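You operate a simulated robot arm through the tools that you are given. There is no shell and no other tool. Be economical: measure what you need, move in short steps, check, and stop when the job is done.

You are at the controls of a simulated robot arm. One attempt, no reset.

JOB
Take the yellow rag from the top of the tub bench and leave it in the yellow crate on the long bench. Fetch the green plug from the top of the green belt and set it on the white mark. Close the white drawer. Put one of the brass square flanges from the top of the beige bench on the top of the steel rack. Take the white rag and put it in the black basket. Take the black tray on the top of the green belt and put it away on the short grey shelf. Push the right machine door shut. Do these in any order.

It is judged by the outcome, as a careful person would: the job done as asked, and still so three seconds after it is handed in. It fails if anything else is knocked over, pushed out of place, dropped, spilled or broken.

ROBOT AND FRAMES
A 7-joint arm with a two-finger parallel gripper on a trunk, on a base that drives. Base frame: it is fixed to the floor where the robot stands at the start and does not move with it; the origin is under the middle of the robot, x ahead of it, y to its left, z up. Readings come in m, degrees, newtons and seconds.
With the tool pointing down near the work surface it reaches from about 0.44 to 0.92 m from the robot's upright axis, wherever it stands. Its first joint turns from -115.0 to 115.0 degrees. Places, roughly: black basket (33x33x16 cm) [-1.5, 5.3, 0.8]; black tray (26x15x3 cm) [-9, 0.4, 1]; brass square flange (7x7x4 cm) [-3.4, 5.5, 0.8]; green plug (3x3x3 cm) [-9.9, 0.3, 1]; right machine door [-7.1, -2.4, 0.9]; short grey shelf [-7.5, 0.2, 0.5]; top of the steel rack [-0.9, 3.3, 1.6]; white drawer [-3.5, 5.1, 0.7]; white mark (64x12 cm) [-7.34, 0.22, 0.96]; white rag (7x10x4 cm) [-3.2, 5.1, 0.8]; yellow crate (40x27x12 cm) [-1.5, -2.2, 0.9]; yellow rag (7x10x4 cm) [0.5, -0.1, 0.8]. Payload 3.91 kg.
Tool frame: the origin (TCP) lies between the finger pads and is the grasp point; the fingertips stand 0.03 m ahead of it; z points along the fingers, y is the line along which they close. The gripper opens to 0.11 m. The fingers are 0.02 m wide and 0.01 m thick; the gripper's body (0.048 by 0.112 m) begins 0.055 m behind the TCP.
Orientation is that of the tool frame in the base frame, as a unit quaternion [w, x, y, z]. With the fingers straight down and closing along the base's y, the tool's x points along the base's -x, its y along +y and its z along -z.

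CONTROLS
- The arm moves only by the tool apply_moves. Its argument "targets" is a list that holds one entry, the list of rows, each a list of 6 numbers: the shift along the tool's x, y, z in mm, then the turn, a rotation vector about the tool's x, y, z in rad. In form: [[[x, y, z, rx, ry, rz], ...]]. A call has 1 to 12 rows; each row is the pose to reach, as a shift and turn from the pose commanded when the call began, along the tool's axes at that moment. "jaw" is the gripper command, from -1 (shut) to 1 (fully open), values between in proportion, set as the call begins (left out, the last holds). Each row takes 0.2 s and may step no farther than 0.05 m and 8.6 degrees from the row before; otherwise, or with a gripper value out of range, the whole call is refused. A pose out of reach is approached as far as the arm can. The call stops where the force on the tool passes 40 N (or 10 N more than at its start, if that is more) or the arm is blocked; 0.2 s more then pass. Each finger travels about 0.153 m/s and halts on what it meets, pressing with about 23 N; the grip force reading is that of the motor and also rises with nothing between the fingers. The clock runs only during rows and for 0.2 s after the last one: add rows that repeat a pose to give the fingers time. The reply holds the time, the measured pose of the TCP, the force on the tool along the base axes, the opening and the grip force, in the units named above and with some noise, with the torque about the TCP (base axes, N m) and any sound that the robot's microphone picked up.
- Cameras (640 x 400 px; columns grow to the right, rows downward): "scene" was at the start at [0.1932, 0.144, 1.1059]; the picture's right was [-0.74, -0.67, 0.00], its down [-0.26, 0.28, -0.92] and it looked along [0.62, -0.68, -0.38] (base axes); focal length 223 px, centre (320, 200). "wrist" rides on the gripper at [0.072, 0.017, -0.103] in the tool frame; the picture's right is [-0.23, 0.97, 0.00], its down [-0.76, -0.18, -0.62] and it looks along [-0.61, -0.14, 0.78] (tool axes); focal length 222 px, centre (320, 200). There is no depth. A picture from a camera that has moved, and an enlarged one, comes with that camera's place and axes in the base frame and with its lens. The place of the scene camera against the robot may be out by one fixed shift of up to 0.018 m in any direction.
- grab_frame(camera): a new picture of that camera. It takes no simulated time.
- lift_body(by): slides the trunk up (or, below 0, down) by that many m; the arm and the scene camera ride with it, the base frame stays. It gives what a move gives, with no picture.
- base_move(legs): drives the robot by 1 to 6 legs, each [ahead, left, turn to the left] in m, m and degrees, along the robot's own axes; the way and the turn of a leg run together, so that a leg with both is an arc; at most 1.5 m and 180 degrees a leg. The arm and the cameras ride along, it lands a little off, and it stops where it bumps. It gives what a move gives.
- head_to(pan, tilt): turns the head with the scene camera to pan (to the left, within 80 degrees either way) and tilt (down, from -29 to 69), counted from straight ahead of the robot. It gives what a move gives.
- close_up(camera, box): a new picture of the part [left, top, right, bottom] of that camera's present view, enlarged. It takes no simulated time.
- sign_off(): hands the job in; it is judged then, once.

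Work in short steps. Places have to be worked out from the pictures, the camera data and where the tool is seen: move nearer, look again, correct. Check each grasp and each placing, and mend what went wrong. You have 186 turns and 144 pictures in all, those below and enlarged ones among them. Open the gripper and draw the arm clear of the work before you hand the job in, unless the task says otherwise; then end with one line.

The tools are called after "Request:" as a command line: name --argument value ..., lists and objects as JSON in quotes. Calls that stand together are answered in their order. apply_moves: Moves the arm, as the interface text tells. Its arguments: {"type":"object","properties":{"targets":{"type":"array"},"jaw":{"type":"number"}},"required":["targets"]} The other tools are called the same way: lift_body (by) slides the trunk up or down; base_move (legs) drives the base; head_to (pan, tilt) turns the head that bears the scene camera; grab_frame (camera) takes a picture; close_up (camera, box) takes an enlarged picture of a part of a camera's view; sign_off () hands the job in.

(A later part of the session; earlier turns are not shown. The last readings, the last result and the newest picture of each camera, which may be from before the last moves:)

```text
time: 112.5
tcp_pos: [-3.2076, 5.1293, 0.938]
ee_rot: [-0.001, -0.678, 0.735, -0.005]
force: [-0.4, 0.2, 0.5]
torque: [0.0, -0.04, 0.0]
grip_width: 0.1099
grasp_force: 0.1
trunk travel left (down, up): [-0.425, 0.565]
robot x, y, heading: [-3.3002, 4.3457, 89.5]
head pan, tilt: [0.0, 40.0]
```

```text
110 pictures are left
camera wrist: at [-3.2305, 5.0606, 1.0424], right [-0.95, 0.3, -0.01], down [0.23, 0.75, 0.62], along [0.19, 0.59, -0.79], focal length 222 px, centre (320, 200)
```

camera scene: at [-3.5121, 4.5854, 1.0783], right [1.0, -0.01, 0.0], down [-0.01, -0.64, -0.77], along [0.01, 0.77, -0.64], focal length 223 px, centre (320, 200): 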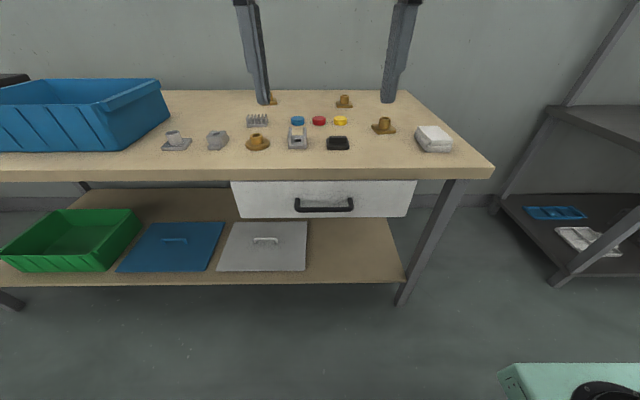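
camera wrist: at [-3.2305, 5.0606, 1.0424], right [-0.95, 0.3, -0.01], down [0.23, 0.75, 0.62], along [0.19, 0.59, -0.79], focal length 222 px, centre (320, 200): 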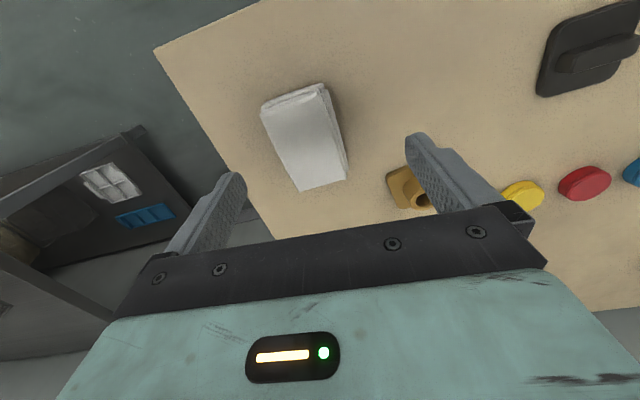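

Wrist view refines the rag to (-3.19, 5.148), square with y. I correct, undo the turn, and lower.

Request:
apply_moves --targets '[[[-19, -16, 0, 0, 0, -0.08], [-19, -16, 40, 0, 0, -0.08], [-19, -16, 75, 0, 0, -0.08], [-19, -16, 90, 0, 0, -0.08], [-19, -16, 98, 0, 0, -0.08], [-19, -16, 102, 0, 0, -0.08]]]'

Request:
apply_moves --targets '[[[0, 0, -2, 0, 0, 0], [0, 0, -2, 0, 0, 0], [0, 0, -2, 0, 0, 0], [0, 0, -35, 0, 0, 0], [0, 0, -75, 0, 0, 0], [0, 0, -120, 0, 0, 0], [0, 0, -165, 0, 0, 0], [0, 0, -210, 0, 0, 0]]]' --jaw -1

Request:
grab_frame --camera "wrist"

```text
time: 113.8
tcp_pos: [-3.187, 5.1457, 0.8366]
ee_rot: [0.003, 0.708, -0.707, 0.006]
force: [-0.6, 0.1, -1.1]
torque: [-0.02, 0.0, 0.02]
grip_width: 0.1101
grasp_force: 0.1
trunk travel left (down, up): [-0.425, 0.565]
robot x, y, heading: [-3.2986, 4.3549, 89.5]
head pan, tilt: [0.0, 40.0]
```

```text
time: 115.7
tcp_pos: [-3.1925, 5.151, 1.0457]
ee_rot: [0.003, 0.708, -0.706, 0.006]
force: [-0.7, -0.3, -0.9]
torque: [0.02, -0.02, 0.02]
grip_width: 0.0644
grasp_force: 23.3
trunk travel left (down, up): [-0.425, 0.565]
robot x, y, heading: [-3.2998, 4.3491, 89.5]
head pan, tilt: [0.0, 40.0]
```

```text
109 pictures are left
camera wrist: at [-3.2098, 5.08, 1.1509], right [-0.97, 0.23, -0.01], down [0.17, 0.77, 0.61], along [0.14, 0.6, -0.79], focal length 222 px, centre (320, 200)
```

wrist: 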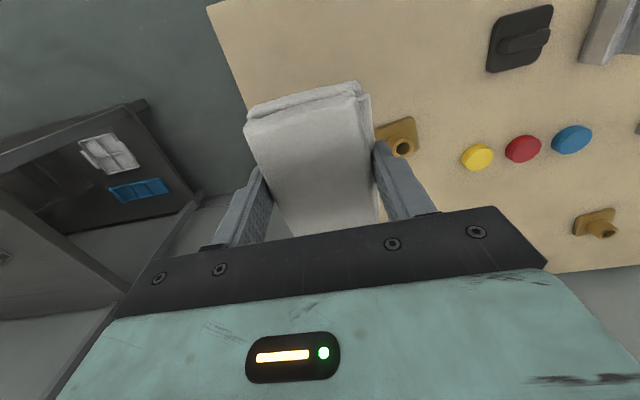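

The white rag is held. I pull the arm in and drive right along the aisle to see the basket.

Request:
apply_moves --targets '[[[45, 0, -20, 0, 0, 0], [90, 0, -40, 0, 0, 0], [135, 0, -60, 0, 0, 0], [180, 0, -80, 0, 0, 0], [225, 0, -100, 0, 0, 0], [270, 0, -100, 0, 0, 0], [315, 0, -100, 0, 0, 0]]]'

Request:
base_move --legs '[[0, -1.0, 0.5]]'

Request:
head_to --pan -25 --tilt 20

Request:
grab_frame --camera "scene"

```text
time: 117.2
tcp_pos: [-3.1877, 4.835, 1.1471]
ee_rot: [0.003, 0.708, -0.706, 0.005]
force: [-0.1, 0.5, -0.1]
torque: [-0.05, 0.06, 0.03]
grip_width: 0.0646
grasp_force: 23.5
trunk travel left (down, up): [-0.425, 0.565]
robot x, y, heading: [-3.2997, 4.3496, 89.3]
head pan, tilt: [0.0, 40.0]
```

```text
time: 122.5
tcp_pos: [-2.1903, 4.8382, 1.1494]
ee_rot: [0.003, 0.715, -0.699, 0.005]
force: [-0.5, -0.3, -1.0]
torque: [0.05, -0.03, 0.04]
grip_width: 0.0641
grasp_force: 23.0
trunk travel left (down, up): [-0.425, 0.565]
robot x, y, heading: [-2.2885, 4.349, 90.7]
head pan, tilt: [0.0, 40.0]
```

```text
time: 123.4
tcp_pos: [-2.1892, 4.8375, 1.1494]
ee_rot: [0.003, 0.715, -0.699, 0.005]
force: [0.3, 1.2, -1.3]
torque: [0.0, 0.01, 0.02]
grip_width: 0.0644
grasp_force: 23.1
trunk travel left (down, up): [-0.425, 0.565]
robot x, y, heading: [-2.2858, 4.3491, 90.7]
head pan, tilt: [-25.0, 20.0]
```

```text
108 pictures are left
camera scene: at [-2.4681, 4.5816, 1.1097], right [0.91, -0.41, 0.0], down [-0.14, -0.31, -0.94], along [0.39, 0.86, -0.34], focal length 223 px, centre (320, 200)
```

scene: 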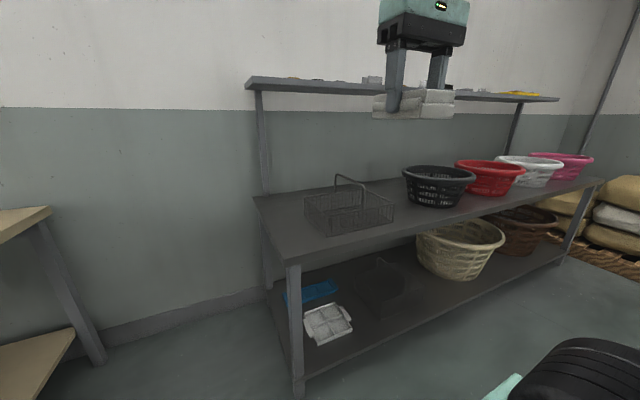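

The black round basket stands between the wire basket and the red one; an upper shelf runs over the back. I drive right to face it.

Request:
base_move --legs '[[0, -0.65, -0.7]]'

Request:
head_to --pan 0 --tilt 20

Request:
grab_frame --camera "scene"

Request:
grab_frame --camera "wrist"

```text
time: 127.0
tcp_pos: [-1.5406, 4.8441, 1.148]
ee_rot: [0.002, 0.714, -0.701, 0.006]
force: [0.5, -0.3, 0.6]
torque: [0.02, -0.02, -0.02]
grip_width: 0.0646
grasp_force: 22.3
trunk travel left (down, up): [-0.425, 0.565]
robot x, y, heading: [-1.6388, 4.3566, 90.4]
head pan, tilt: [-25.0, 20.0]
```

```text
time: 127.9
tcp_pos: [-1.5408, 4.8443, 1.1486]
ee_rot: [0.002, 0.714, -0.7, 0.005]
force: [-0.4, 0.8, 0.0]
torque: [0.01, 0.0, -0.01]
grip_width: 0.0643
grasp_force: 23.1
trunk travel left (down, up): [-0.425, 0.565]
robot x, y, heading: [-1.6393, 4.3612, 90.6]
head pan, tilt: [0.0, 20.0]
```

```text
107 pictures are left
camera scene: at [-1.8597, 4.5972, 1.1097], right [1.0, 0.01, 0.0], down [0.0, -0.34, -0.94], along [-0.01, 0.94, -0.34], focal length 223 px, centre (320, 200)
```

scene: 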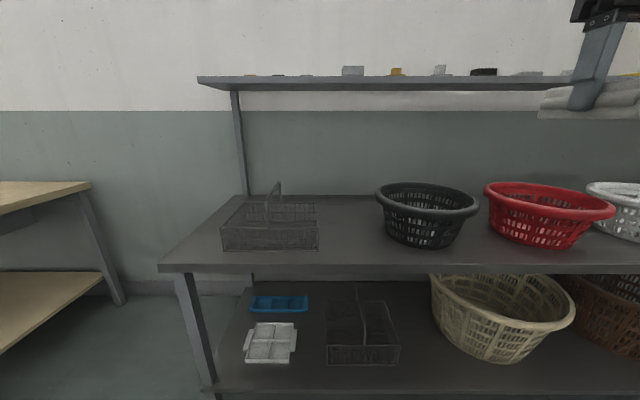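

```text
106 pictures are left
camera wrist: at [-1.5574, 4.7723, 1.2544], right [-0.98, 0.21, -0.01], down [0.16, 0.77, 0.62], along [0.13, 0.6, -0.79], focal length 222 px, centre (320, 200)
```

wrist: 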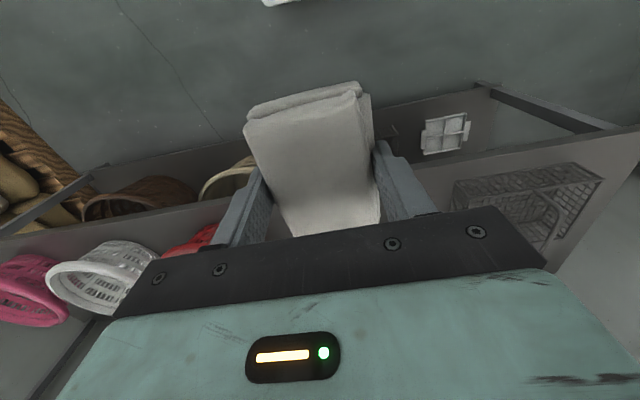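

The basket's rim centre is at about (-1.525, 5.27, 0.88); the upper shelf starts further back, at about y 5.45. I come 0.12 m closer.

Request:
base_move --legs '[[0.12, 0, -0.5]]'

Request:
apply_moves --targets '[[[-45, -5, 0, 0, 0, 0], [-90, -10, 0, 0, 0, 0], [-135, -15, 0, 0, 0, 0], [-180, -15, 0, 0, 0, 0], [-225, -15, 0, 0, 0, 0], [-265, -15, 0, 0, 0, 0], [-265, -15, 0, 0, 0, 0]]]'

Request:
grab_frame --camera "wrist"

Request:
grab_frame --camera "scene"

```text
time: 129.1
tcp_pos: [-1.5392, 4.9593, 1.1506]
ee_rot: [0.004, 0.712, -0.703, 0.005]
force: [-0.8, 0.2, -0.5]
torque: [-0.03, 0.03, 0.02]
grip_width: 0.0645
grasp_force: 23.5
trunk travel left (down, up): [-0.425, 0.565]
robot x, y, heading: [-1.6452, 4.4722, 89.8]
head pan, tilt: [0.0, 20.0]
```

```text
time: 130.7
tcp_pos: [-1.5237, 5.2018, 1.1345]
ee_rot: [0.001, 0.71, -0.704, 0.005]
force: [0.2, 1.0, 0.0]
torque: [0.02, 0.0, 0.0]
grip_width: 0.0645
grasp_force: 23.6
out of reach, approached as far as the arm can: row 6, 7
trunk travel left (down, up): [-0.425, 0.565]
robot x, y, heading: [-1.6398, 4.4733, 90.0]
head pan, tilt: [0.0, 20.0]
```

```text
105 pictures are left
camera wrist: at [-1.5406, 5.1289, 1.2402], right [-0.98, 0.22, -0.01], down [0.17, 0.77, 0.62], along [0.14, 0.6, -0.79], focal length 222 px, centre (320, 200)
```

wrist: 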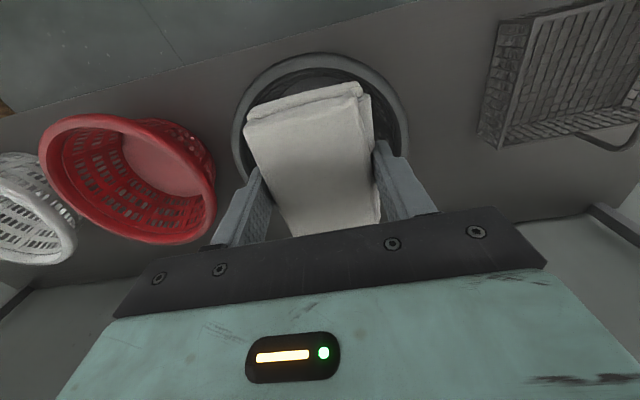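

```text
104 pictures are left
camera scene: at [-1.8582, 4.7148, 1.1097], right [1.0, 0.0, 0.0], down [0.0, -0.34, -0.94], along [0.0, 0.94, -0.34], focal length 223 px, centre (320, 200)
```

scene: 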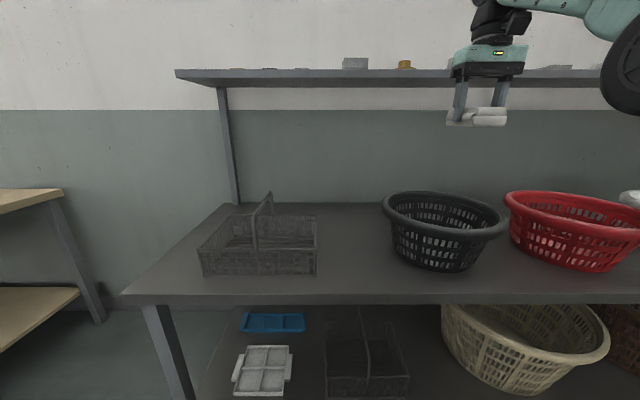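

The basket centre is about (-1.51, 5.30), rim z about 0.86; the arm was at its limit at this height. I drive 0.08 m ahead so the tool stands over the centre.

Request:
base_move --legs '[[0.07, 0, 0]]'

Request:
apply_moves --targets '[[[0, 0, 45, 0, 0, 0], [0, 0, 90, 0, 0, 0], [0, 0, 135, 0, 0, 0], [0, 0, 135, 0, 0, 0]]]'

Request:
grab_frame --camera "scene"

Request:
grab_frame --camera "wrist"

```text
time: 131.7
tcp_pos: [-1.5237, 5.2729, 1.1357]
ee_rot: [0.002, 0.711, -0.703, 0.004]
force: [0.1, 0.3, 0.0]
torque: [0.0, -0.02, 0.0]
grip_width: 0.0644
grasp_force: 22.5
trunk travel left (down, up): [-0.425, 0.565]
robot x, y, heading: [-1.6455, 4.5432, 89.7]
head pan, tilt: [0.0, 20.0]
```

```text
time: 132.7
tcp_pos: [-1.5225, 5.2716, 0.9996]
ee_rot: [0.001, 0.711, -0.703, 0.004]
force: [0.0, -0.1, -0.6]
torque: [0.03, 0.02, 0.01]
grip_width: 0.0645
grasp_force: 23.1
trunk travel left (down, up): [-0.425, 0.565]
robot x, y, heading: [-1.6433, 4.5434, 90.2]
head pan, tilt: [0.0, 20.0]
```

```text
103 pictures are left
camera scene: at [-1.8582, 4.7864, 1.1097], right [1.0, 0.0, 0.0], down [0.0, -0.34, -0.94], along [0.0, 0.94, -0.34], focal length 223 px, centre (320, 200)
```

scene: 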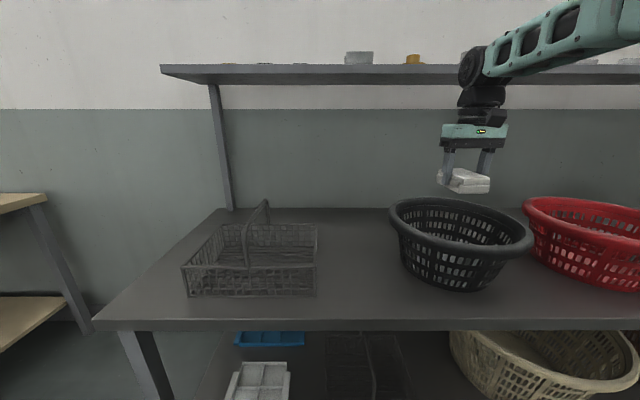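

```text
102 pictures are left
camera wrist: at [-1.5389, 5.1995, 1.1043], right [-0.98, 0.22, -0.01], down [0.17, 0.77, 0.62], along [0.14, 0.6, -0.79], focal length 222 px, centre (320, 200)
```

wrist: 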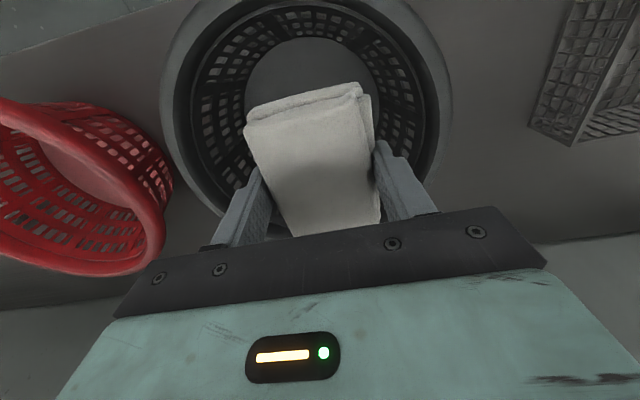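

The rag is over the basket floor (centre about (-1.505, 5.28)). I shift 15 mm and lower it in.

Request:
apply_moves --targets '[[[-6, -15, 30, 0, 0, 0], [-6, -15, 70, 0, 0, 0], [-6, -15, 110, 0, 0, 0], [-6, -15, 150, 0, 0, 0], [-6, -15, 180, 0, 0, 0], [-6, -15, 192, 0, 0, 0], [-6, -15, 204, 0, 0, 0], [-6, -15, 214, 0, 0, 0], [-6, -15, 224, 0, 0, 0], [-6, -15, 234, 0, 0, 0]]]'

Request:
grab_frame --camera "scene"

```text
time: 134.9
tcp_pos: [-1.5087, 5.2755, 0.7657]
ee_rot: [0.002, 0.711, -0.703, 0.004]
force: [-0.7, -0.2, -0.5]
torque: [-0.03, -0.01, 0.04]
grip_width: 0.0644
grasp_force: 22.9
trunk travel left (down, up): [-0.425, 0.565]
robot x, y, heading: [-1.6398, 4.5421, 90.0]
head pan, tilt: [0.0, 20.0]
```

```text
101 pictures are left
camera scene: at [-1.8582, 4.7863, 1.1098], right [1.0, 0.0, 0.0], down [0.0, -0.34, -0.94], along [0.0, 0.94, -0.34], focal length 223 px, centre (320, 200)
```

scene: 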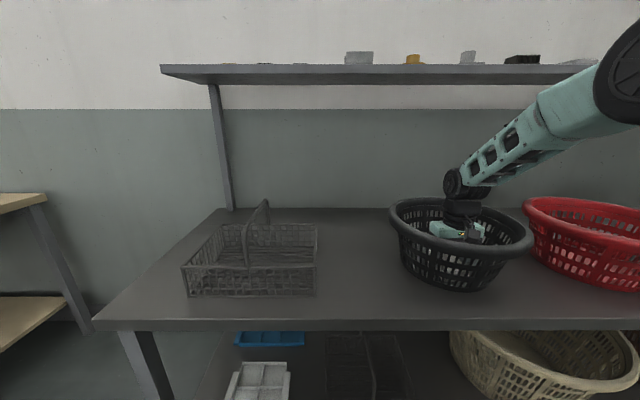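

No contact yet; I go on in 5 mm steps until the rag meets the floor.

Request:
apply_moves --targets '[[[0, 0, 5, 0, 0, 0], [0, 0, 10, 0, 0, 0], [0, 0, 15, 0, 0, 0], [0, 0, 20, 0, 0, 0], [0, 0, 25, 0, 0, 0]]]'

```text
time: 135.4
tcp_pos: [-1.5075, 5.2762, 0.7648]
ee_rot: [-0.002, 0.711, -0.703, 0.001]
force: [1.2, 0.1, 19.9]
torque: [-1.59, 0.28, 0.07]
grip_width: 0.0646
grasp_force: 23.1
trunk travel left (down, up): [-0.425, 0.565]
robot x, y, heading: [-1.6421, 4.5434, 89.9]
head pan, tilt: [0.0, 20.0]
stopped in row 2: the force on the tool passed its limit at 48 N (the readings are from after the stop); the commanded pose is now the measured one
```

Contact: the rag is down. I open and lift straight out.

Request:
apply_moves --targets '[[[0, 0, -3, 0, 0, 0], [0, 0, -3, 0, 0, 0], [0, 0, -3, 0, 0, 0], [0, 0, -40, 0, 0, 0], [0, 0, -85, 0, 0, 0], [0, 0, -130, 0, 0, 0], [0, 0, -175, 0, 0, 0], [0, 0, -220, 0, 0, 0], [0, 0, -265, 0, 0, 0]]]' --jaw 0.9

Request:
grab_frame --camera "wrist"

```text
time: 137.4
tcp_pos: [-1.5108, 5.2749, 1.0273]
ee_rot: [0.0, 0.711, -0.703, 0.002]
force: [-0.2, -0.4, 0.3]
torque: [0.0, -0.03, 0.03]
grip_width: 0.1043
grasp_force: 0.1
trunk travel left (down, up): [-0.425, 0.565]
robot x, y, heading: [-1.6439, 4.5463, 90.0]
head pan, tilt: [0.0, 20.0]
```

```text
100 pictures are left
camera wrist: at [-1.5273, 5.2032, 1.1315], right [-0.98, 0.22, 0.0], down [0.17, 0.77, 0.62], along [0.14, 0.61, -0.78], focal length 222 px, centre (320, 200)
```

wrist: 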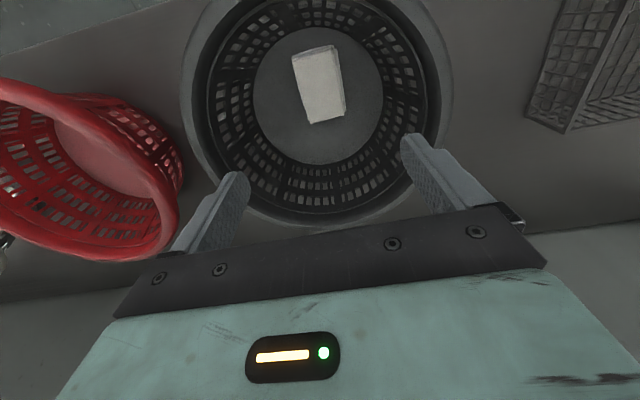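

The white rag lies in the black basket. I pull the arm in and drive back to the beige bench for a flange.

Request:
apply_moves --targets '[[[40, 0, -20, 0, 0, 0], [85, 0, -40, 0, 0, 0], [130, 0, -60, 0, 0, 0], [175, 0, -80, 0, 0, 0], [215, 0, -100, 0, 0, 0], [240, 0, -100, 0, 0, 0]]]' --jaw 1

Request:
base_move --legs '[[-0.13, 0, 0], [0, 0.8, 0], [0, 0.82, 0]]'

Request:
head_to --pan 0 --tilt 40

Request:
grab_frame --camera "scene"

```text
time: 138.8
tcp_pos: [-1.5039, 5.0361, 1.1292]
ee_rot: [0.0, 0.71, -0.704, 0.003]
force: [0.6, 0.5, -0.4]
torque: [-0.02, 0.0, -0.01]
grip_width: 0.1099
grasp_force: 0.0
trunk travel left (down, up): [-0.425, 0.565]
robot x, y, heading: [-1.6424, 4.5471, 89.6]
head pan, tilt: [0.0, 20.0]
```

```text
time: 148.2
tcp_pos: [-3.1509, 4.9255, 1.1289]
ee_rot: [0.0, -0.703, 0.711, -0.002]
force: [-0.4, 0.0, 0.7]
torque: [0.03, 0.03, -0.03]
grip_width: 0.1101
grasp_force: 0.0
trunk travel left (down, up): [-0.425, 0.565]
robot x, y, heading: [-3.2991, 4.4344, 88.5]
head pan, tilt: [0.0, 20.0]
```

```text
time: 149.0
tcp_pos: [-3.1507, 4.9251, 1.1287]
ee_rot: [0.001, -0.703, 0.711, -0.002]
force: [-0.2, -0.3, 0.3]
torque: [-0.03, -0.01, 0.02]
grip_width: 0.11
grasp_force: 0.1
trunk travel left (down, up): [-0.425, 0.565]
robot x, y, heading: [-3.3033, 4.4388, 88.5]
head pan, tilt: [0.0, 40.0]
```

```text
99 pictures are left
camera scene: at [-3.511, 4.6749, 1.0784], right [1.0, -0.02, 0.0], down [-0.02, -0.64, -0.77], along [0.02, 0.77, -0.64], focal length 223 px, centre (320, 200)
```

scene: 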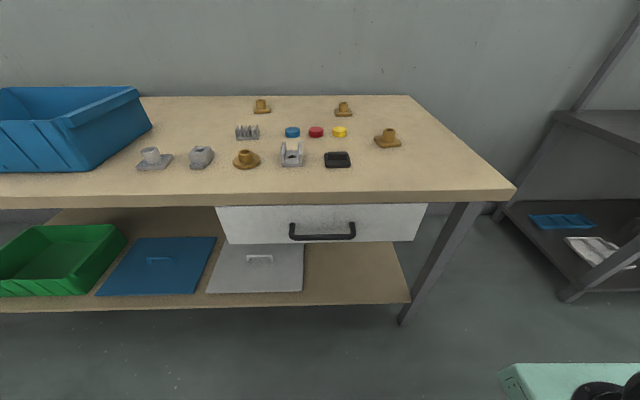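

I go over the nearest square flange, near (-3.30, 5.24), and look with the wrist camera.

Request:
apply_moves --targets '[[[-42, 22, 0, 0, 0, 0], [-84, 44, 0, 0, 0, 0], [-126, 66, 0, 0, 0, 0], [-168, 88, 0, 0, 0, 0], [-210, 110, 0, 0, 0, 0], [-250, 130, 0, 0, 0, 0], [-285, 150, 0, 0, 0, 0], [-285, 150, 45, 0, 0, 0], [-285, 150, 90, 0, 0, 0], [-285, 150, 135, 0, 0, 0], [-285, 150, 170, 0, 0, 0], [-285, 150, 170, 0, 0, 0]]]'

Request:
grab_frame --camera "wrist"

```text
time: 151.6
tcp_pos: [-3.2963, 5.2123, 0.958]
ee_rot: [0.001, -0.703, 0.711, -0.002]
force: [-0.5, 0.2, 0.9]
torque: [0.0, -0.04, 0.0]
grip_width: 0.11
grasp_force: 0.0
out of reach, approached as far as the arm can: row 6, 7
trunk travel left (down, up): [-0.425, 0.565]
robot x, y, heading: [-3.2983, 4.4394, 88.5]
head pan, tilt: [0.0, 40.0]
```

```text
98 pictures are left
camera wrist: at [-3.3157, 5.1404, 1.0621], right [-0.97, 0.24, 0.0], down [0.18, 0.76, 0.62], along [0.15, 0.6, -0.78], focal length 222 px, centre (320, 200)
```

wrist: 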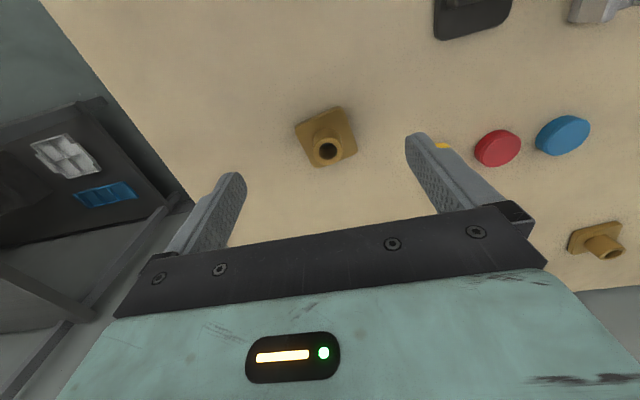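

The flange's boss is centred at about (-3.295, 5.246). I'll grip the boss: shift 34 mm and lower so that the fingertips stay just above the plate.

Request:
apply_moves --targets '[[[-34, -1, 30, 0, 0, 0], [-34, -1, 60, 0, 0, 0], [-34, -1, 90, 0, 0, 0], [-34, -1, 104, 0, 0, 0], [-34, -1, 110, 0, 0, 0], [-34, -1, 110, 0, 0, 0]]]'

Request:
grab_frame --camera "wrist"

Request:
close_up --camera "scene" --box '[300, 80, 460, 180]'

```text
time: 153.0
tcp_pos: [-3.2951, 5.2469, 0.8487]
ee_rot: [0.001, -0.704, 0.711, -0.001]
force: [0.6, 0.1, 0.0]
torque: [-0.03, 0.0, -0.01]
grip_width: 0.1099
grasp_force: 0.1
trunk travel left (down, up): [-0.425, 0.565]
robot x, y, heading: [-3.2997, 4.4383, 88.7]
head pan, tilt: [0.0, 40.0]
```

```text
97 pictures are left
camera wrist: at [-3.3135, 5.1743, 0.952], right [-0.97, 0.24, 0.0], down [0.18, 0.76, 0.62], along [0.15, 0.6, -0.78], focal length 222 px, centre (320, 200)
```

wrist: 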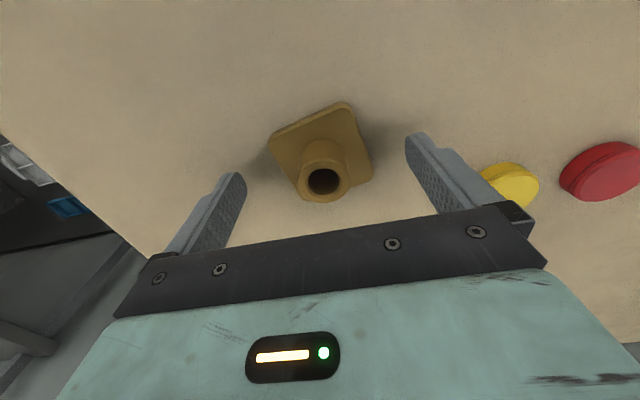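

```text
4.00 times, centred on (380, 130) of scene
camera zoom: at [-3.511, 4.6749, 1.0783], right [1.0, -0.02, 0.0], down [-0.02, -0.64, -0.77], along [0.02, 0.77, -0.64], focal length 893 px, centre (80, 480)
```

zoom: 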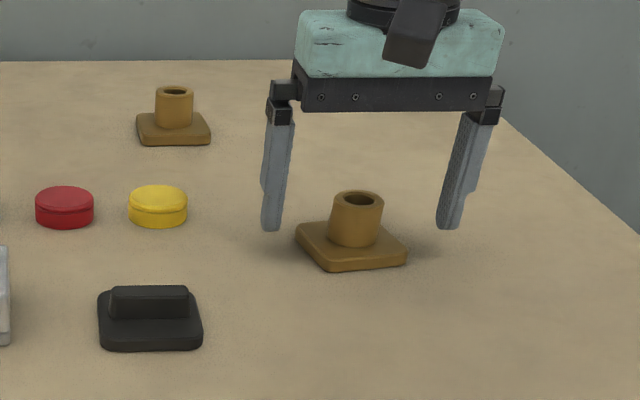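

Well aligned over the boss. I lower 4 mm more, close and lift.

Request:
apply_moves --targets '[[[0, 0, 4, 0, 0, 0], [0, 0, 4, 0, 0, 0]]]'

Request:
apply_moves --targets '[[[0, 0, 0, 0, 0, 0], [0, 0, 0, 0, 0, 0], [0, 0, 0, 0, 0, 0], [0, 0, 0, 0, 0, 0], [0, 0, -30, 0, 0, 0], [0, 0, -70, 0, 0, 0], [0, 0, -115, 0, 0, 0], [0, 0, -160, 0, 0, 0], [30, 0, -200, 0, 0, 0]]]' --jaw -1

Request:
grab_frame --camera "wrist"

```text
time: 153.6
tcp_pos: [-3.2954, 5.2468, 0.843]
ee_rot: [0.001, -0.703, 0.711, -0.002]
force: [0.6, -0.5, -0.2]
torque: [0.01, -0.01, 0.01]
grip_width: 0.1102
grasp_force: 0.0
trunk travel left (down, up): [-0.425, 0.565]
robot x, y, heading: [-3.2986, 4.4371, 88.5]
head pan, tilt: [0.0, 40.0]
```

```text
time: 155.6
tcp_pos: [-3.2923, 5.2155, 1.0403]
ee_rot: [0.0, -0.704, 0.711, -0.004]
force: [-0.2, -0.8, -4.6]
torque: [-0.03, -0.04, 0.0]
grip_width: 0.0336
grasp_force: 22.9
trunk travel left (down, up): [-0.425, 0.565]
robot x, y, heading: [-3.3005, 4.4367, 88.7]
head pan, tilt: [0.0, 40.0]
```

```text
95 pictures are left
camera wrist: at [-3.311, 5.1439, 1.1451], right [-0.97, 0.24, -0.01], down [0.18, 0.76, 0.62], along [0.15, 0.6, -0.78], focal length 222 px, centre (320, 200)
```

wrist: 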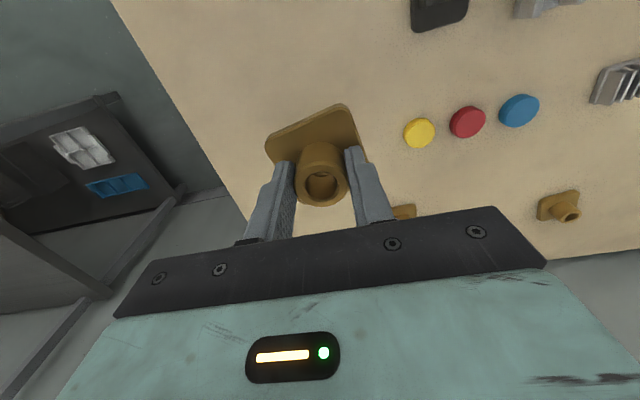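

The flange is held by its boss. I pull the arm in and drive along the aisle toward the steel rack's back at x about -0.95, then look before turning.

Request:
apply_moves --targets '[[[45, 0, -20, 0, 0, 0], [90, 0, -40, 0, 0, 0], [135, 0, -60, 0, 0, 0], [180, 0, -80, 0, 0, 0], [225, 0, -90, 0, 0, 0], [260, 0, -90, 0, 0, 0], [280, 0, -90, 0, 0, 0]]]'

Request:
base_move --legs '[[-0.05, -0.8, 1.2], [0, -0.8, 0], [0, -0.7, 0]]'

Request:
head_to --pan -80 --tilt 15

Request:
grab_frame --camera "scene"

```text
time: 157.2
tcp_pos: [-3.2993, 4.937, 1.1306]
ee_rot: [0.0, -0.703, 0.711, -0.002]
force: [0.2, 0.5, -4.3]
torque: [-0.01, 0.01, -0.02]
grip_width: 0.0336
grasp_force: 22.8
trunk travel left (down, up): [-0.425, 0.565]
robot x, y, heading: [-3.3025, 4.4339, 88.3]
head pan, tilt: [0.0, 40.0]
```

```text
time: 168.9
tcp_pos: [-0.9627, 4.8187, 1.1312]
ee_rot: [0.0, -0.692, 0.722, -0.001]
force: [-0.7, 0.2, -4.4]
torque: [0.0, -0.01, 0.0]
grip_width: 0.0335
grasp_force: 22.6
trunk travel left (down, up): [-0.425, 0.565]
robot x, y, heading: [-0.9773, 4.3167, 86.8]
head pan, tilt: [0.0, 40.0]
```

```text
time: 170.4
tcp_pos: [-0.9633, 4.8181, 1.1327]
ee_rot: [0.001, -0.691, 0.722, -0.002]
force: [-0.4, 0.3, -4.5]
torque: [-0.02, 0.02, 0.0]
grip_width: 0.0336
grasp_force: 23.2
trunk travel left (down, up): [-0.425, 0.565]
robot x, y, heading: [-0.9787, 4.3178, 87.0]
head pan, tilt: [-80.0, 15.0]
```

```text
94 pictures are left
camera scene: at [-1.0947, 4.489, 1.1178], right [0.12, -0.99, 0.0], down [-0.26, -0.03, -0.97], along [0.96, 0.12, -0.26], focal length 223 px, centre (320, 200)
```

scene: 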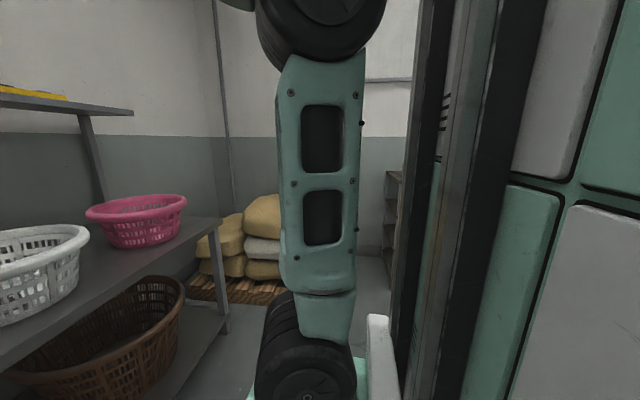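

I turn left by 90° (arm over the free aisle) and look left at the rack.

Request:
base_move --legs '[[0, 0, 93]]'

Request:
head_to --pan 70 --tilt 0

Request:
grab_frame --camera "scene"

```text
time: 174.8
tcp_pos: [-1.4809, 4.3104, 1.1316]
ee_rot: [-0.002, 1.0, 0.001, 0.001]
force: [-0.2, 1.3, -4.3]
torque: [-0.02, -0.04, 0.02]
grip_width: 0.0335
grasp_force: 23.0
trunk travel left (down, up): [-0.425, 0.565]
robot x, y, heading: [-0.9798, 4.3182, 179.7]
head pan, tilt: [-80.0, 15.0]
```

```text
time: 177.1
tcp_pos: [-1.4813, 4.3088, 1.1324]
ee_rot: [-0.001, 1.0, 0.002, 0.002]
force: [0.1, -0.5, -4.7]
torque: [0.05, -0.03, -0.03]
grip_width: 0.0334
grasp_force: 23.1
trunk travel left (down, up): [-0.425, 0.565]
robot x, y, heading: [-0.9786, 4.3171, 179.4]
head pan, tilt: [70.0, 0.0]
```

```text
93 pictures are left
camera scene: at [-1.1658, 4.0365, 1.142], right [-0.94, 0.35, 0.0], down [0.0, 0.0, -1.0], along [-0.35, -0.94, 0.0], focal length 223 px, centre (320, 200)
```

scene: 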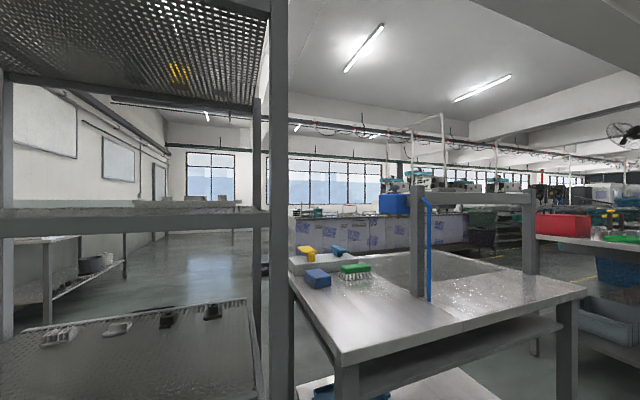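

The rack's back edge is near y 3.57, its top about z 1.6. I turn to face it, raise the trunk and look from above.

Request:
lift_body --by 0.56

Request:
base_move --legs '[[0, 0, 90]]'

Request:
head_to --pan 0 --tilt 15

Request:
grab_frame --camera "scene"

```text
refused: 0.56 is not a number from -0.4 to 0.4
```

```text
time: 181.3
tcp_pos: [-0.9737, 3.8147, 1.1322]
ee_rot: [-0.003, 0.707, 0.707, 0.001]
force: [-0.8, 0.1, -4.8]
torque: [0.01, 0.01, -0.02]
grip_width: 0.0334
grasp_force: 22.8
trunk travel left (down, up): [-0.425, 0.565]
robot x, y, heading: [-0.9791, 4.3165, -90.8]
head pan, tilt: [70.0, 0.0]
```

```text
time: 182.7
tcp_pos: [-0.9746, 3.8154, 1.1324]
ee_rot: [-0.003, 0.707, 0.707, -0.001]
force: [0.5, -0.2, -3.9]
torque: [0.02, 0.02, 0.0]
grip_width: 0.0334
grasp_force: 23.3
trunk travel left (down, up): [-0.425, 0.565]
robot x, y, heading: [-0.9784, 4.3188, -90.7]
head pan, tilt: [0.0, 15.0]
```

```text
92 pictures are left
camera scene: at [-0.7885, 4.0865, 1.1179], right [-1.0, 0.01, 0.0], down [0.0, 0.26, -0.97], along [-0.01, -0.97, -0.26], focal length 223 px, centre (320, 200)
```

scene: 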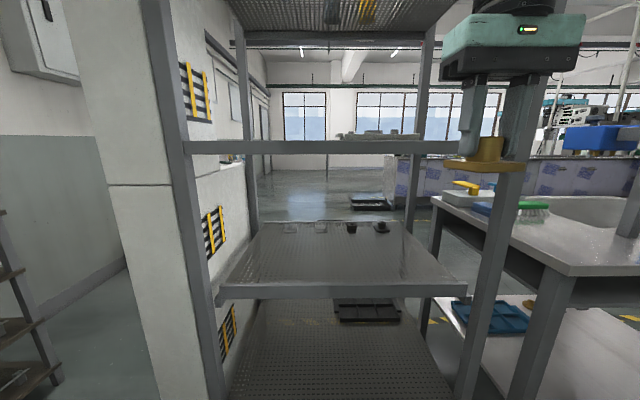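

I raise the trunk in two steps; the tool at y 3.81 is clear of the rack's back (about 3.57).

Request:
lift_body --by 0.4

Request:
lift_body --by 0.16

Request:
head_to --pan 0 --tilt 25

Request:
grab_frame --camera "scene"

Request:
grab_frame --camera "wrist"

```text
time: 186.6
tcp_pos: [-0.9737, 3.8145, 1.5315]
ee_rot: [-0.002, 0.707, 0.707, 0.001]
force: [-0.1, 0.2, -4.3]
torque: [0.02, 0.0, 0.0]
grip_width: 0.0333
grasp_force: 22.9
trunk travel left (down, up): [-0.825, 0.165]
robot x, y, heading: [-0.9801, 4.3156, -90.7]
head pan, tilt: [0.0, 15.0]
```

```text
time: 188.4
tcp_pos: [-0.974, 3.8153, 1.6912]
ee_rot: [-0.003, 0.708, 0.706, 0.0]
force: [-0.7, 0.0, -3.7]
torque: [0.02, -0.01, 0.0]
grip_width: 0.0337
grasp_force: 22.9
trunk travel left (down, up): [-0.985, 0.005]
robot x, y, heading: [-0.9796, 4.3127, -90.9]
head pan, tilt: [0.0, 15.0]
```

```text
time: 189.1
tcp_pos: [-0.9749, 3.8151, 1.6911]
ee_rot: [-0.004, 0.708, 0.706, -0.001]
force: [-0.1, 0.0, -4.2]
torque: [0.03, 0.0, 0.02]
grip_width: 0.0335
grasp_force: 23.0
trunk travel left (down, up): [-0.985, 0.005]
robot x, y, heading: [-0.977, 4.3124, -90.8]
head pan, tilt: [0.0, 25.0]
```

```text
91 pictures are left
camera scene: at [-0.7886, 4.0877, 1.6617], right [-1.0, 0.01, 0.0], down [0.01, 0.42, -0.91], along [-0.01, -0.91, -0.42], focal length 223 px, centre (320, 200)
```

scene: 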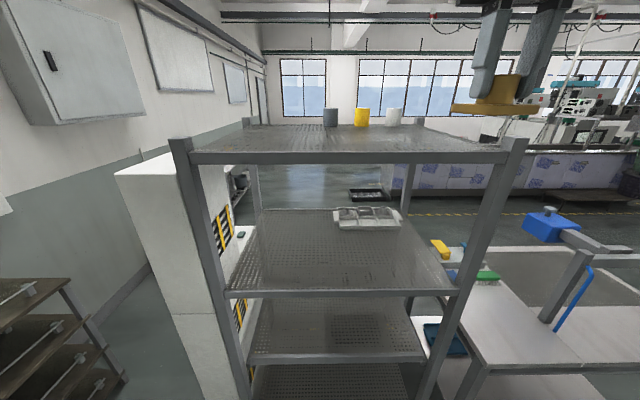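

```text
90 pictures are left
camera wrist: at [-0.9573, 3.8875, 1.796], right [0.97, -0.23, 0.0], down [-0.18, -0.76, 0.62], along [-0.15, -0.6, -0.78], focal length 222 px, centre (320, 200)
```

wrist: 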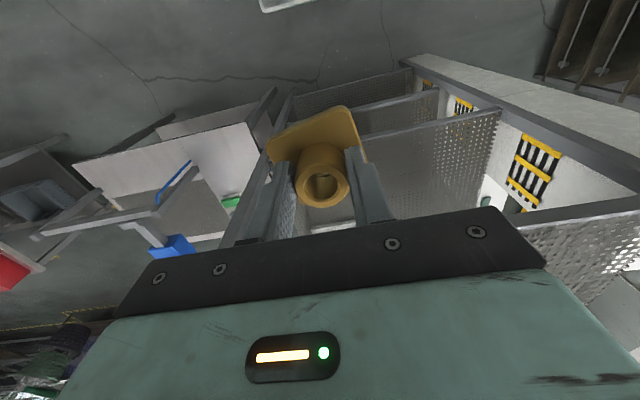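

The rack top is at about z 1.55 (posts to 1.58), back edge y 3.59; the cups stand well to the front. I advance 0.22 m and extend to (-0.95, 3.44).

Request:
base_move --legs '[[0.22, 0, 0]]'

Request:
apply_moves --targets '[[[-40, 5, 0, 0, 0, 0], [-80, 10, 0, 0, 0, 0], [-120, 15, 0, 0, 0, 0], [-155, 20, 0, 0, 0, 0], [-155, 20, 0, 0, 0, 0]]]'

Request:
grab_frame --camera "scene"

Request:
grab_frame --camera "wrist"

```text
time: 190.8
tcp_pos: [-0.9729, 3.5905, 1.6917]
ee_rot: [-0.003, 0.705, 0.709, 0.001]
force: [-0.1, -0.5, -4.3]
torque: [0.04, -0.03, -0.05]
grip_width: 0.0332
grasp_force: 23.1
trunk travel left (down, up): [-0.985, 0.005]
robot x, y, heading: [-0.98, 4.0895, -90.6]
head pan, tilt: [0.0, 25.0]
```

```text
time: 192.0
tcp_pos: [-0.9557, 3.4334, 1.6911]
ee_rot: [-0.002, 0.705, 0.709, 0.001]
force: [-0.1, -0.8, -4.0]
torque: [0.0, -0.01, -0.01]
grip_width: 0.0333
grasp_force: 22.8
trunk travel left (down, up): [-0.985, 0.005]
robot x, y, heading: [-0.9807, 4.097, -90.3]
head pan, tilt: [0.0, 25.0]
```

```text
89 pictures are left
camera scene: at [-0.7893, 3.8638, 1.6615], right [-1.0, 0.01, 0.0], down [0.0, 0.42, -0.91], along [-0.01, -0.91, -0.42], focal length 223 px, centre (320, 200)
```

scene: 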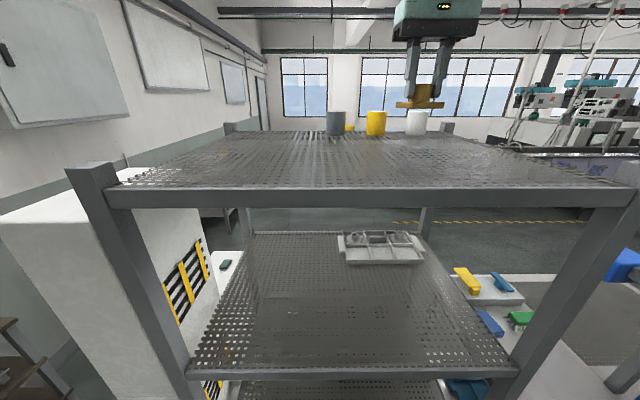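

```text
88 pictures are left
camera wrist: at [-0.9393, 3.5051, 1.7941], right [0.97, -0.22, -0.01], down [-0.17, -0.76, 0.62], along [-0.14, -0.6, -0.78], focal length 222 px, centre (320, 200)
```

wrist: 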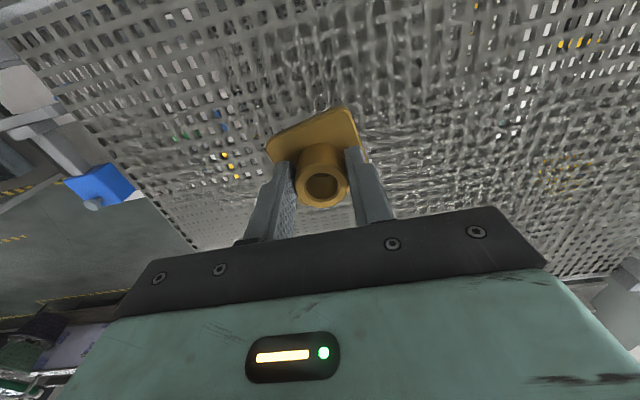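

The shelf below the flange is free. I lower it, slowly at the end, until it touches.

Request:
apply_moves --targets '[[[0, 0, 30, 0, 0, 0], [0, 0, 50, 0, 0, 0], [0, 0, 62, 0, 0, 0], [0, 0, 70, 0, 0, 0], [0, 0, 76, 0, 0, 0], [0, 0, 82, 0, 0, 0], [0, 0, 88, 0, 0, 0], [0, 0, 93, 0, 0, 0], [0, 0, 98, 0, 0, 0], [0, 0, 103, 0, 0, 0], [0, 0, 108, 0, 0, 0], [0, 0, 113, 0, 0, 0]]]'

Request:
grab_frame --camera "scene"

```text
time: 194.3
tcp_pos: [-0.9522, 3.4356, 1.5929]
ee_rot: [0.004, 0.706, 0.708, -0.005]
force: [-0.5, 2.8, 13.5]
torque: [0.47, 0.26, -0.01]
grip_width: 0.0335
grasp_force: 22.8
trunk travel left (down, up): [-0.985, 0.005]
robot x, y, heading: [-0.9787, 4.0912, -90.6]
head pan, tilt: [0.0, 25.0]
stopped in row 11: the force on the tool passed its limit at 47 N (the readings are from after the stop); the commanded pose is now the measured one
```

```text
87 pictures are left
camera scene: at [-0.7895, 3.8653, 1.6617], right [-1.0, 0.01, 0.0], down [0.0, 0.42, -0.91], along [-0.01, -0.91, -0.42], focal length 223 px, centre (320, 200)
```

scene: 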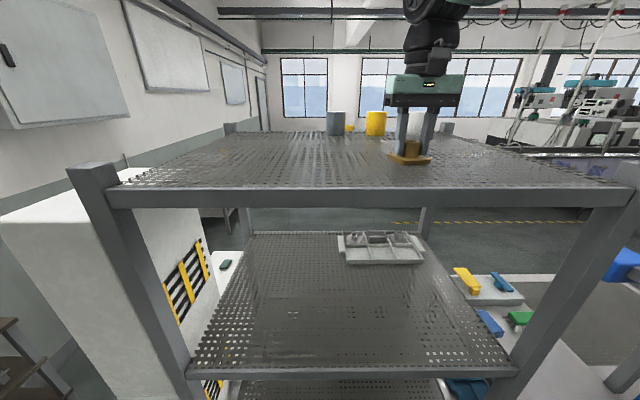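

The flange stands on the rack top. I open and lift away.

Request:
apply_moves --targets '[[[0, 0, -2, 0, 0, 0], [0, 0, -2, 0, 0, 0], [0, 0, -2, 0, 0, 0], [0, 0, -2, 0, 0, 0], [0, 0, -40, 0, 0, 0], [0, 0, -85, 0, 0, 0], [0, 0, -120, 0, 0, 0], [45, 0, -130, 0, 0, 0], [90, 0, -130, 0, 0, 0], [135, 0, -130, 0, 0, 0], [160, 0, -130, 0, 0, 0]]]' --jaw 1

Request:
grab_frame --camera "scene"

```text
time: 196.7
tcp_pos: [-0.9547, 3.5985, 1.719]
ee_rot: [0.003, 0.705, 0.709, -0.004]
force: [0.0, -0.4, 0.0]
torque: [0.06, 0.02, 0.03]
grip_width: 0.1101
grasp_force: 0.0
trunk travel left (down, up): [-0.985, 0.005]
robot x, y, heading: [-0.9829, 4.0901, -90.8]
head pan, tilt: [0.0, 25.0]
```

```text
86 pictures are left
camera scene: at [-0.7894, 3.8644, 1.6617], right [-1.0, 0.01, 0.0], down [0.0, 0.42, -0.91], along [-0.01, -0.91, -0.42], focal length 223 px, centre (320, 200)
```

scene: 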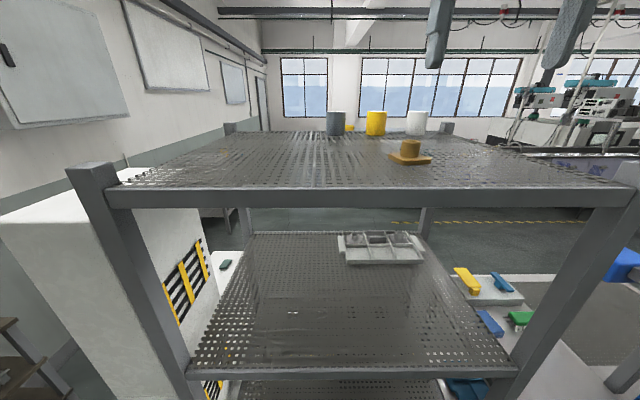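

The flange stands upright on the rack top. I back off, lower the trunk, and drive along the aisle to the gap.

Request:
base_move --legs '[[-0.24, 0, 0.8]]'

Request:
lift_body --by -0.4

Request:
lift_body --by -0.16

Request:
base_move --legs '[[0, -0.95, 0], [0, -0.88, 0]]'

Request:
head_to --pan 0 --tilt 25

Request:
grab_frame --camera "scene"

```text
time: 198.5
tcp_pos: [-0.9464, 3.8345, 1.7194]
ee_rot: [0.004, 0.699, 0.715, -0.004]
force: [-0.3, -0.4, 0.2]
torque: [-0.01, -0.01, 0.0]
grip_width: 0.1099
grasp_force: 0.2
trunk travel left (down, up): [-0.985, 0.005]
robot x, y, heading: [-0.9809, 4.3284, -89.3]
head pan, tilt: [0.0, 25.0]
```

```text
time: 202.3
tcp_pos: [-0.9471, 3.8361, 1.3192]
ee_rot: [0.003, 0.7, 0.714, -0.003]
force: [-1.4, 0.5, 0.7]
torque: [-0.01, 0.02, 0.0]
grip_width: 0.1099
grasp_force: 0.0
trunk travel left (down, up): [-0.585, 0.405]
robot x, y, heading: [-0.9787, 4.3302, -89.5]
head pan, tilt: [0.0, 25.0]
```

```text
time: 204.2
tcp_pos: [-0.9462, 3.8364, 1.1591]
ee_rot: [0.004, 0.7, 0.714, -0.004]
force: [-0.6, -0.2, -0.6]
torque: [-0.03, -0.03, 0.0]
grip_width: 0.1102
grasp_force: 0.0
trunk travel left (down, up): [-0.425, 0.565]
robot x, y, heading: [-0.9821, 4.33, -89.5]
head pan, tilt: [0.0, 25.0]
```

```text
time: 213.4
tcp_pos: [-2.7818, 3.8076, 1.1593]
ee_rot: [0.004, 0.699, 0.715, -0.004]
force: [0.4, 0.6, -0.7]
torque: [0.02, 0.01, -0.01]
grip_width: 0.11
grasp_force: 0.1
trunk travel left (down, up): [-0.425, 0.565]
robot x, y, heading: [-2.821, 4.3047, -89.4]
head pan, tilt: [0.0, 25.0]
```

```text
time: 214.0
tcp_pos: [-2.7832, 3.8077, 1.1584]
ee_rot: [0.003, 0.698, 0.716, -0.003]
force: [-0.1, -0.4, -0.3]
torque: [-0.01, -0.02, 0.01]
grip_width: 0.11
grasp_force: 0.1
trunk travel left (down, up): [-0.425, 0.565]
robot x, y, heading: [-2.8179, 4.2999, -89.3]
head pan, tilt: [0.0, 25.0]
```

```text
85 pictures are left
camera scene: at [-2.6226, 4.0783, 1.1017], right [-1.0, -0.01, 0.0], down [-0.01, 0.42, -0.91], along [0.01, -0.91, -0.42], focal length 223 px, centre (320, 200)
```

scene: 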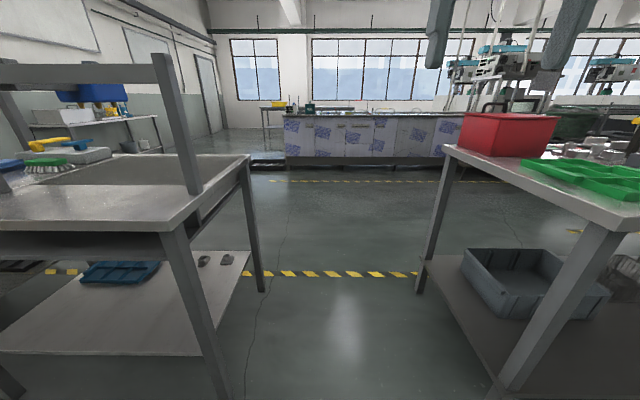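

The gap ahead is free. I drive out to y about 1.9 and turn right to face along the belt (-x).

Request:
base_move --legs '[[1.2, 0, 0], [1.2, 0, 0], [0, 0, -90]]'

Request:
head_to --pan 15 --tilt 15

Request:
grab_frame --camera "scene"

```text
time: 229.4
tcp_pos: [-3.2625, 1.8484, 1.1595]
ee_rot: [0.0, 0.999, 0.042, -0.006]
force: [-0.3, 0.2, -0.2]
torque: [0.01, -0.01, 0.01]
grip_width: 0.1099
grasp_force: 0.0
trunk travel left (down, up): [-0.425, 0.565]
robot x, y, heading: [-2.7724, 1.9171, -175.8]
head pan, tilt: [0.0, 25.0]
```

```text
time: 230.2
tcp_pos: [-3.2625, 1.8477, 1.1597]
ee_rot: [0.0, 0.999, 0.042, -0.005]
force: [-0.3, 0.1, -0.6]
torque: [0.02, 0.01, 0.03]
grip_width: 0.1101
grasp_force: 0.0
trunk travel left (down, up): [-0.425, 0.565]
robot x, y, heading: [-2.7729, 1.9152, -175.8]
head pan, tilt: [15.0, 15.0]
```

```text
84 pictures are left
camera scene: at [-2.9976, 1.6769, 1.1178], right [-0.33, 0.94, 0.0], down [0.24, 0.08, -0.97], along [-0.91, -0.32, -0.26], focal length 223 px, centre (320, 200)
```

scene: 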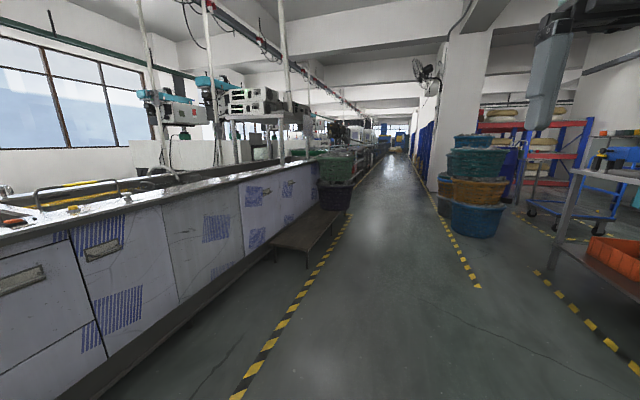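

The corridor runs along -x between the line at y about 1.1 and stacks at y about 2.3. I straighten and drive along y about 1.65 to x about -6.5.

Request:
base_move --legs '[[0, 0, -4.2], [1.3, 0.25, 0], [1.3, 0, 0], [1.2, 0, 0]]'

Request:
head_to --pan 35 --tilt 18

Request:
grab_frame --camera "scene"

```text
time: 249.0
tcp_pos: [-7.0543, 1.6415, 1.159]
ee_rot: [0.0, 1.0, 0.01, -0.005]
force: [-0.2, 0.2, -0.5]
torque: [0.0, 0.01, 0.0]
grip_width: 0.11
grasp_force: 0.1
trunk travel left (down, up): [-0.425, 0.565]
robot x, y, heading: [-6.5574, 1.6767, -179.3]
head pan, tilt: [15.0, 15.0]
```

```text
time: 249.9
tcp_pos: [-7.0534, 1.642, 1.1582]
ee_rot: [0.001, 1.0, 0.01, -0.005]
force: [-0.1, -1.1, 0.0]
torque: [0.01, -0.03, -0.04]
grip_width: 0.1099
grasp_force: 0.1
trunk travel left (down, up): [-0.425, 0.565]
robot x, y, heading: [-6.5594, 1.6781, -179.6]
head pan, tilt: [35.0, 18.0]
```

```text
83 pictures are left
camera scene: at [-6.7877, 1.4243, 1.113], right [-0.58, 0.82, 0.0], down [0.25, 0.18, -0.95], along [-0.78, -0.55, -0.31], focal length 223 px, centre (320, 200)
```

scene: 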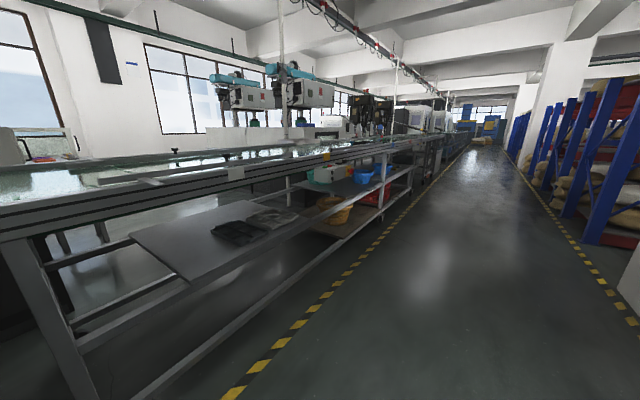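

The green belt with a grey shelf beneath lies to the left. I drive 0.85 m on, turn left to face it and look.

Request:
base_move --legs '[[0.85, 0.15, 0], [0, 0, 90]]'

Request:
head_to --pan 0 --tilt 25

Request:
grab_frame --camera "scene"

```text
time: 258.2
tcp_pos: [-7.376, 1.0203, 1.1595]
ee_rot: [0.004, 0.705, 0.709, -0.004]
force: [0.1, 0.4, -0.1]
torque: [0.01, -0.04, 0.0]
grip_width: 0.1099
grasp_force: 0.1
trunk travel left (down, up): [-0.425, 0.565]
robot x, y, heading: [-7.4055, 1.5176, -90.1]
head pan, tilt: [35.0, 18.0]
```

```text
time: 259.2
tcp_pos: [-7.377, 1.0212, 1.1594]
ee_rot: [0.004, 0.705, 0.709, -0.003]
force: [-0.4, -0.6, -0.5]
torque: [0.02, 0.0, 0.01]
grip_width: 0.1099
grasp_force: 0.0
trunk travel left (down, up): [-0.425, 0.565]
robot x, y, heading: [-7.4028, 1.5197, -90.4]
head pan, tilt: [0.0, 25.0]
```

```text
82 pictures are left
camera scene: at [-7.2119, 1.288, 1.1017], right [-1.0, 0.01, 0.0], down [0.0, 0.42, -0.91], along [0.0, -0.91, -0.42], focal length 223 px, centre (320, 200)
```

scene: 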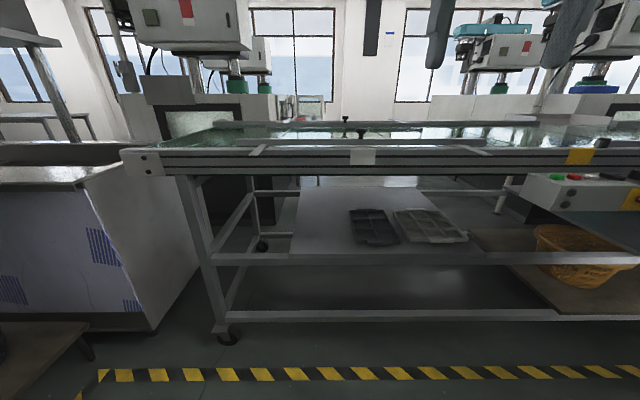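

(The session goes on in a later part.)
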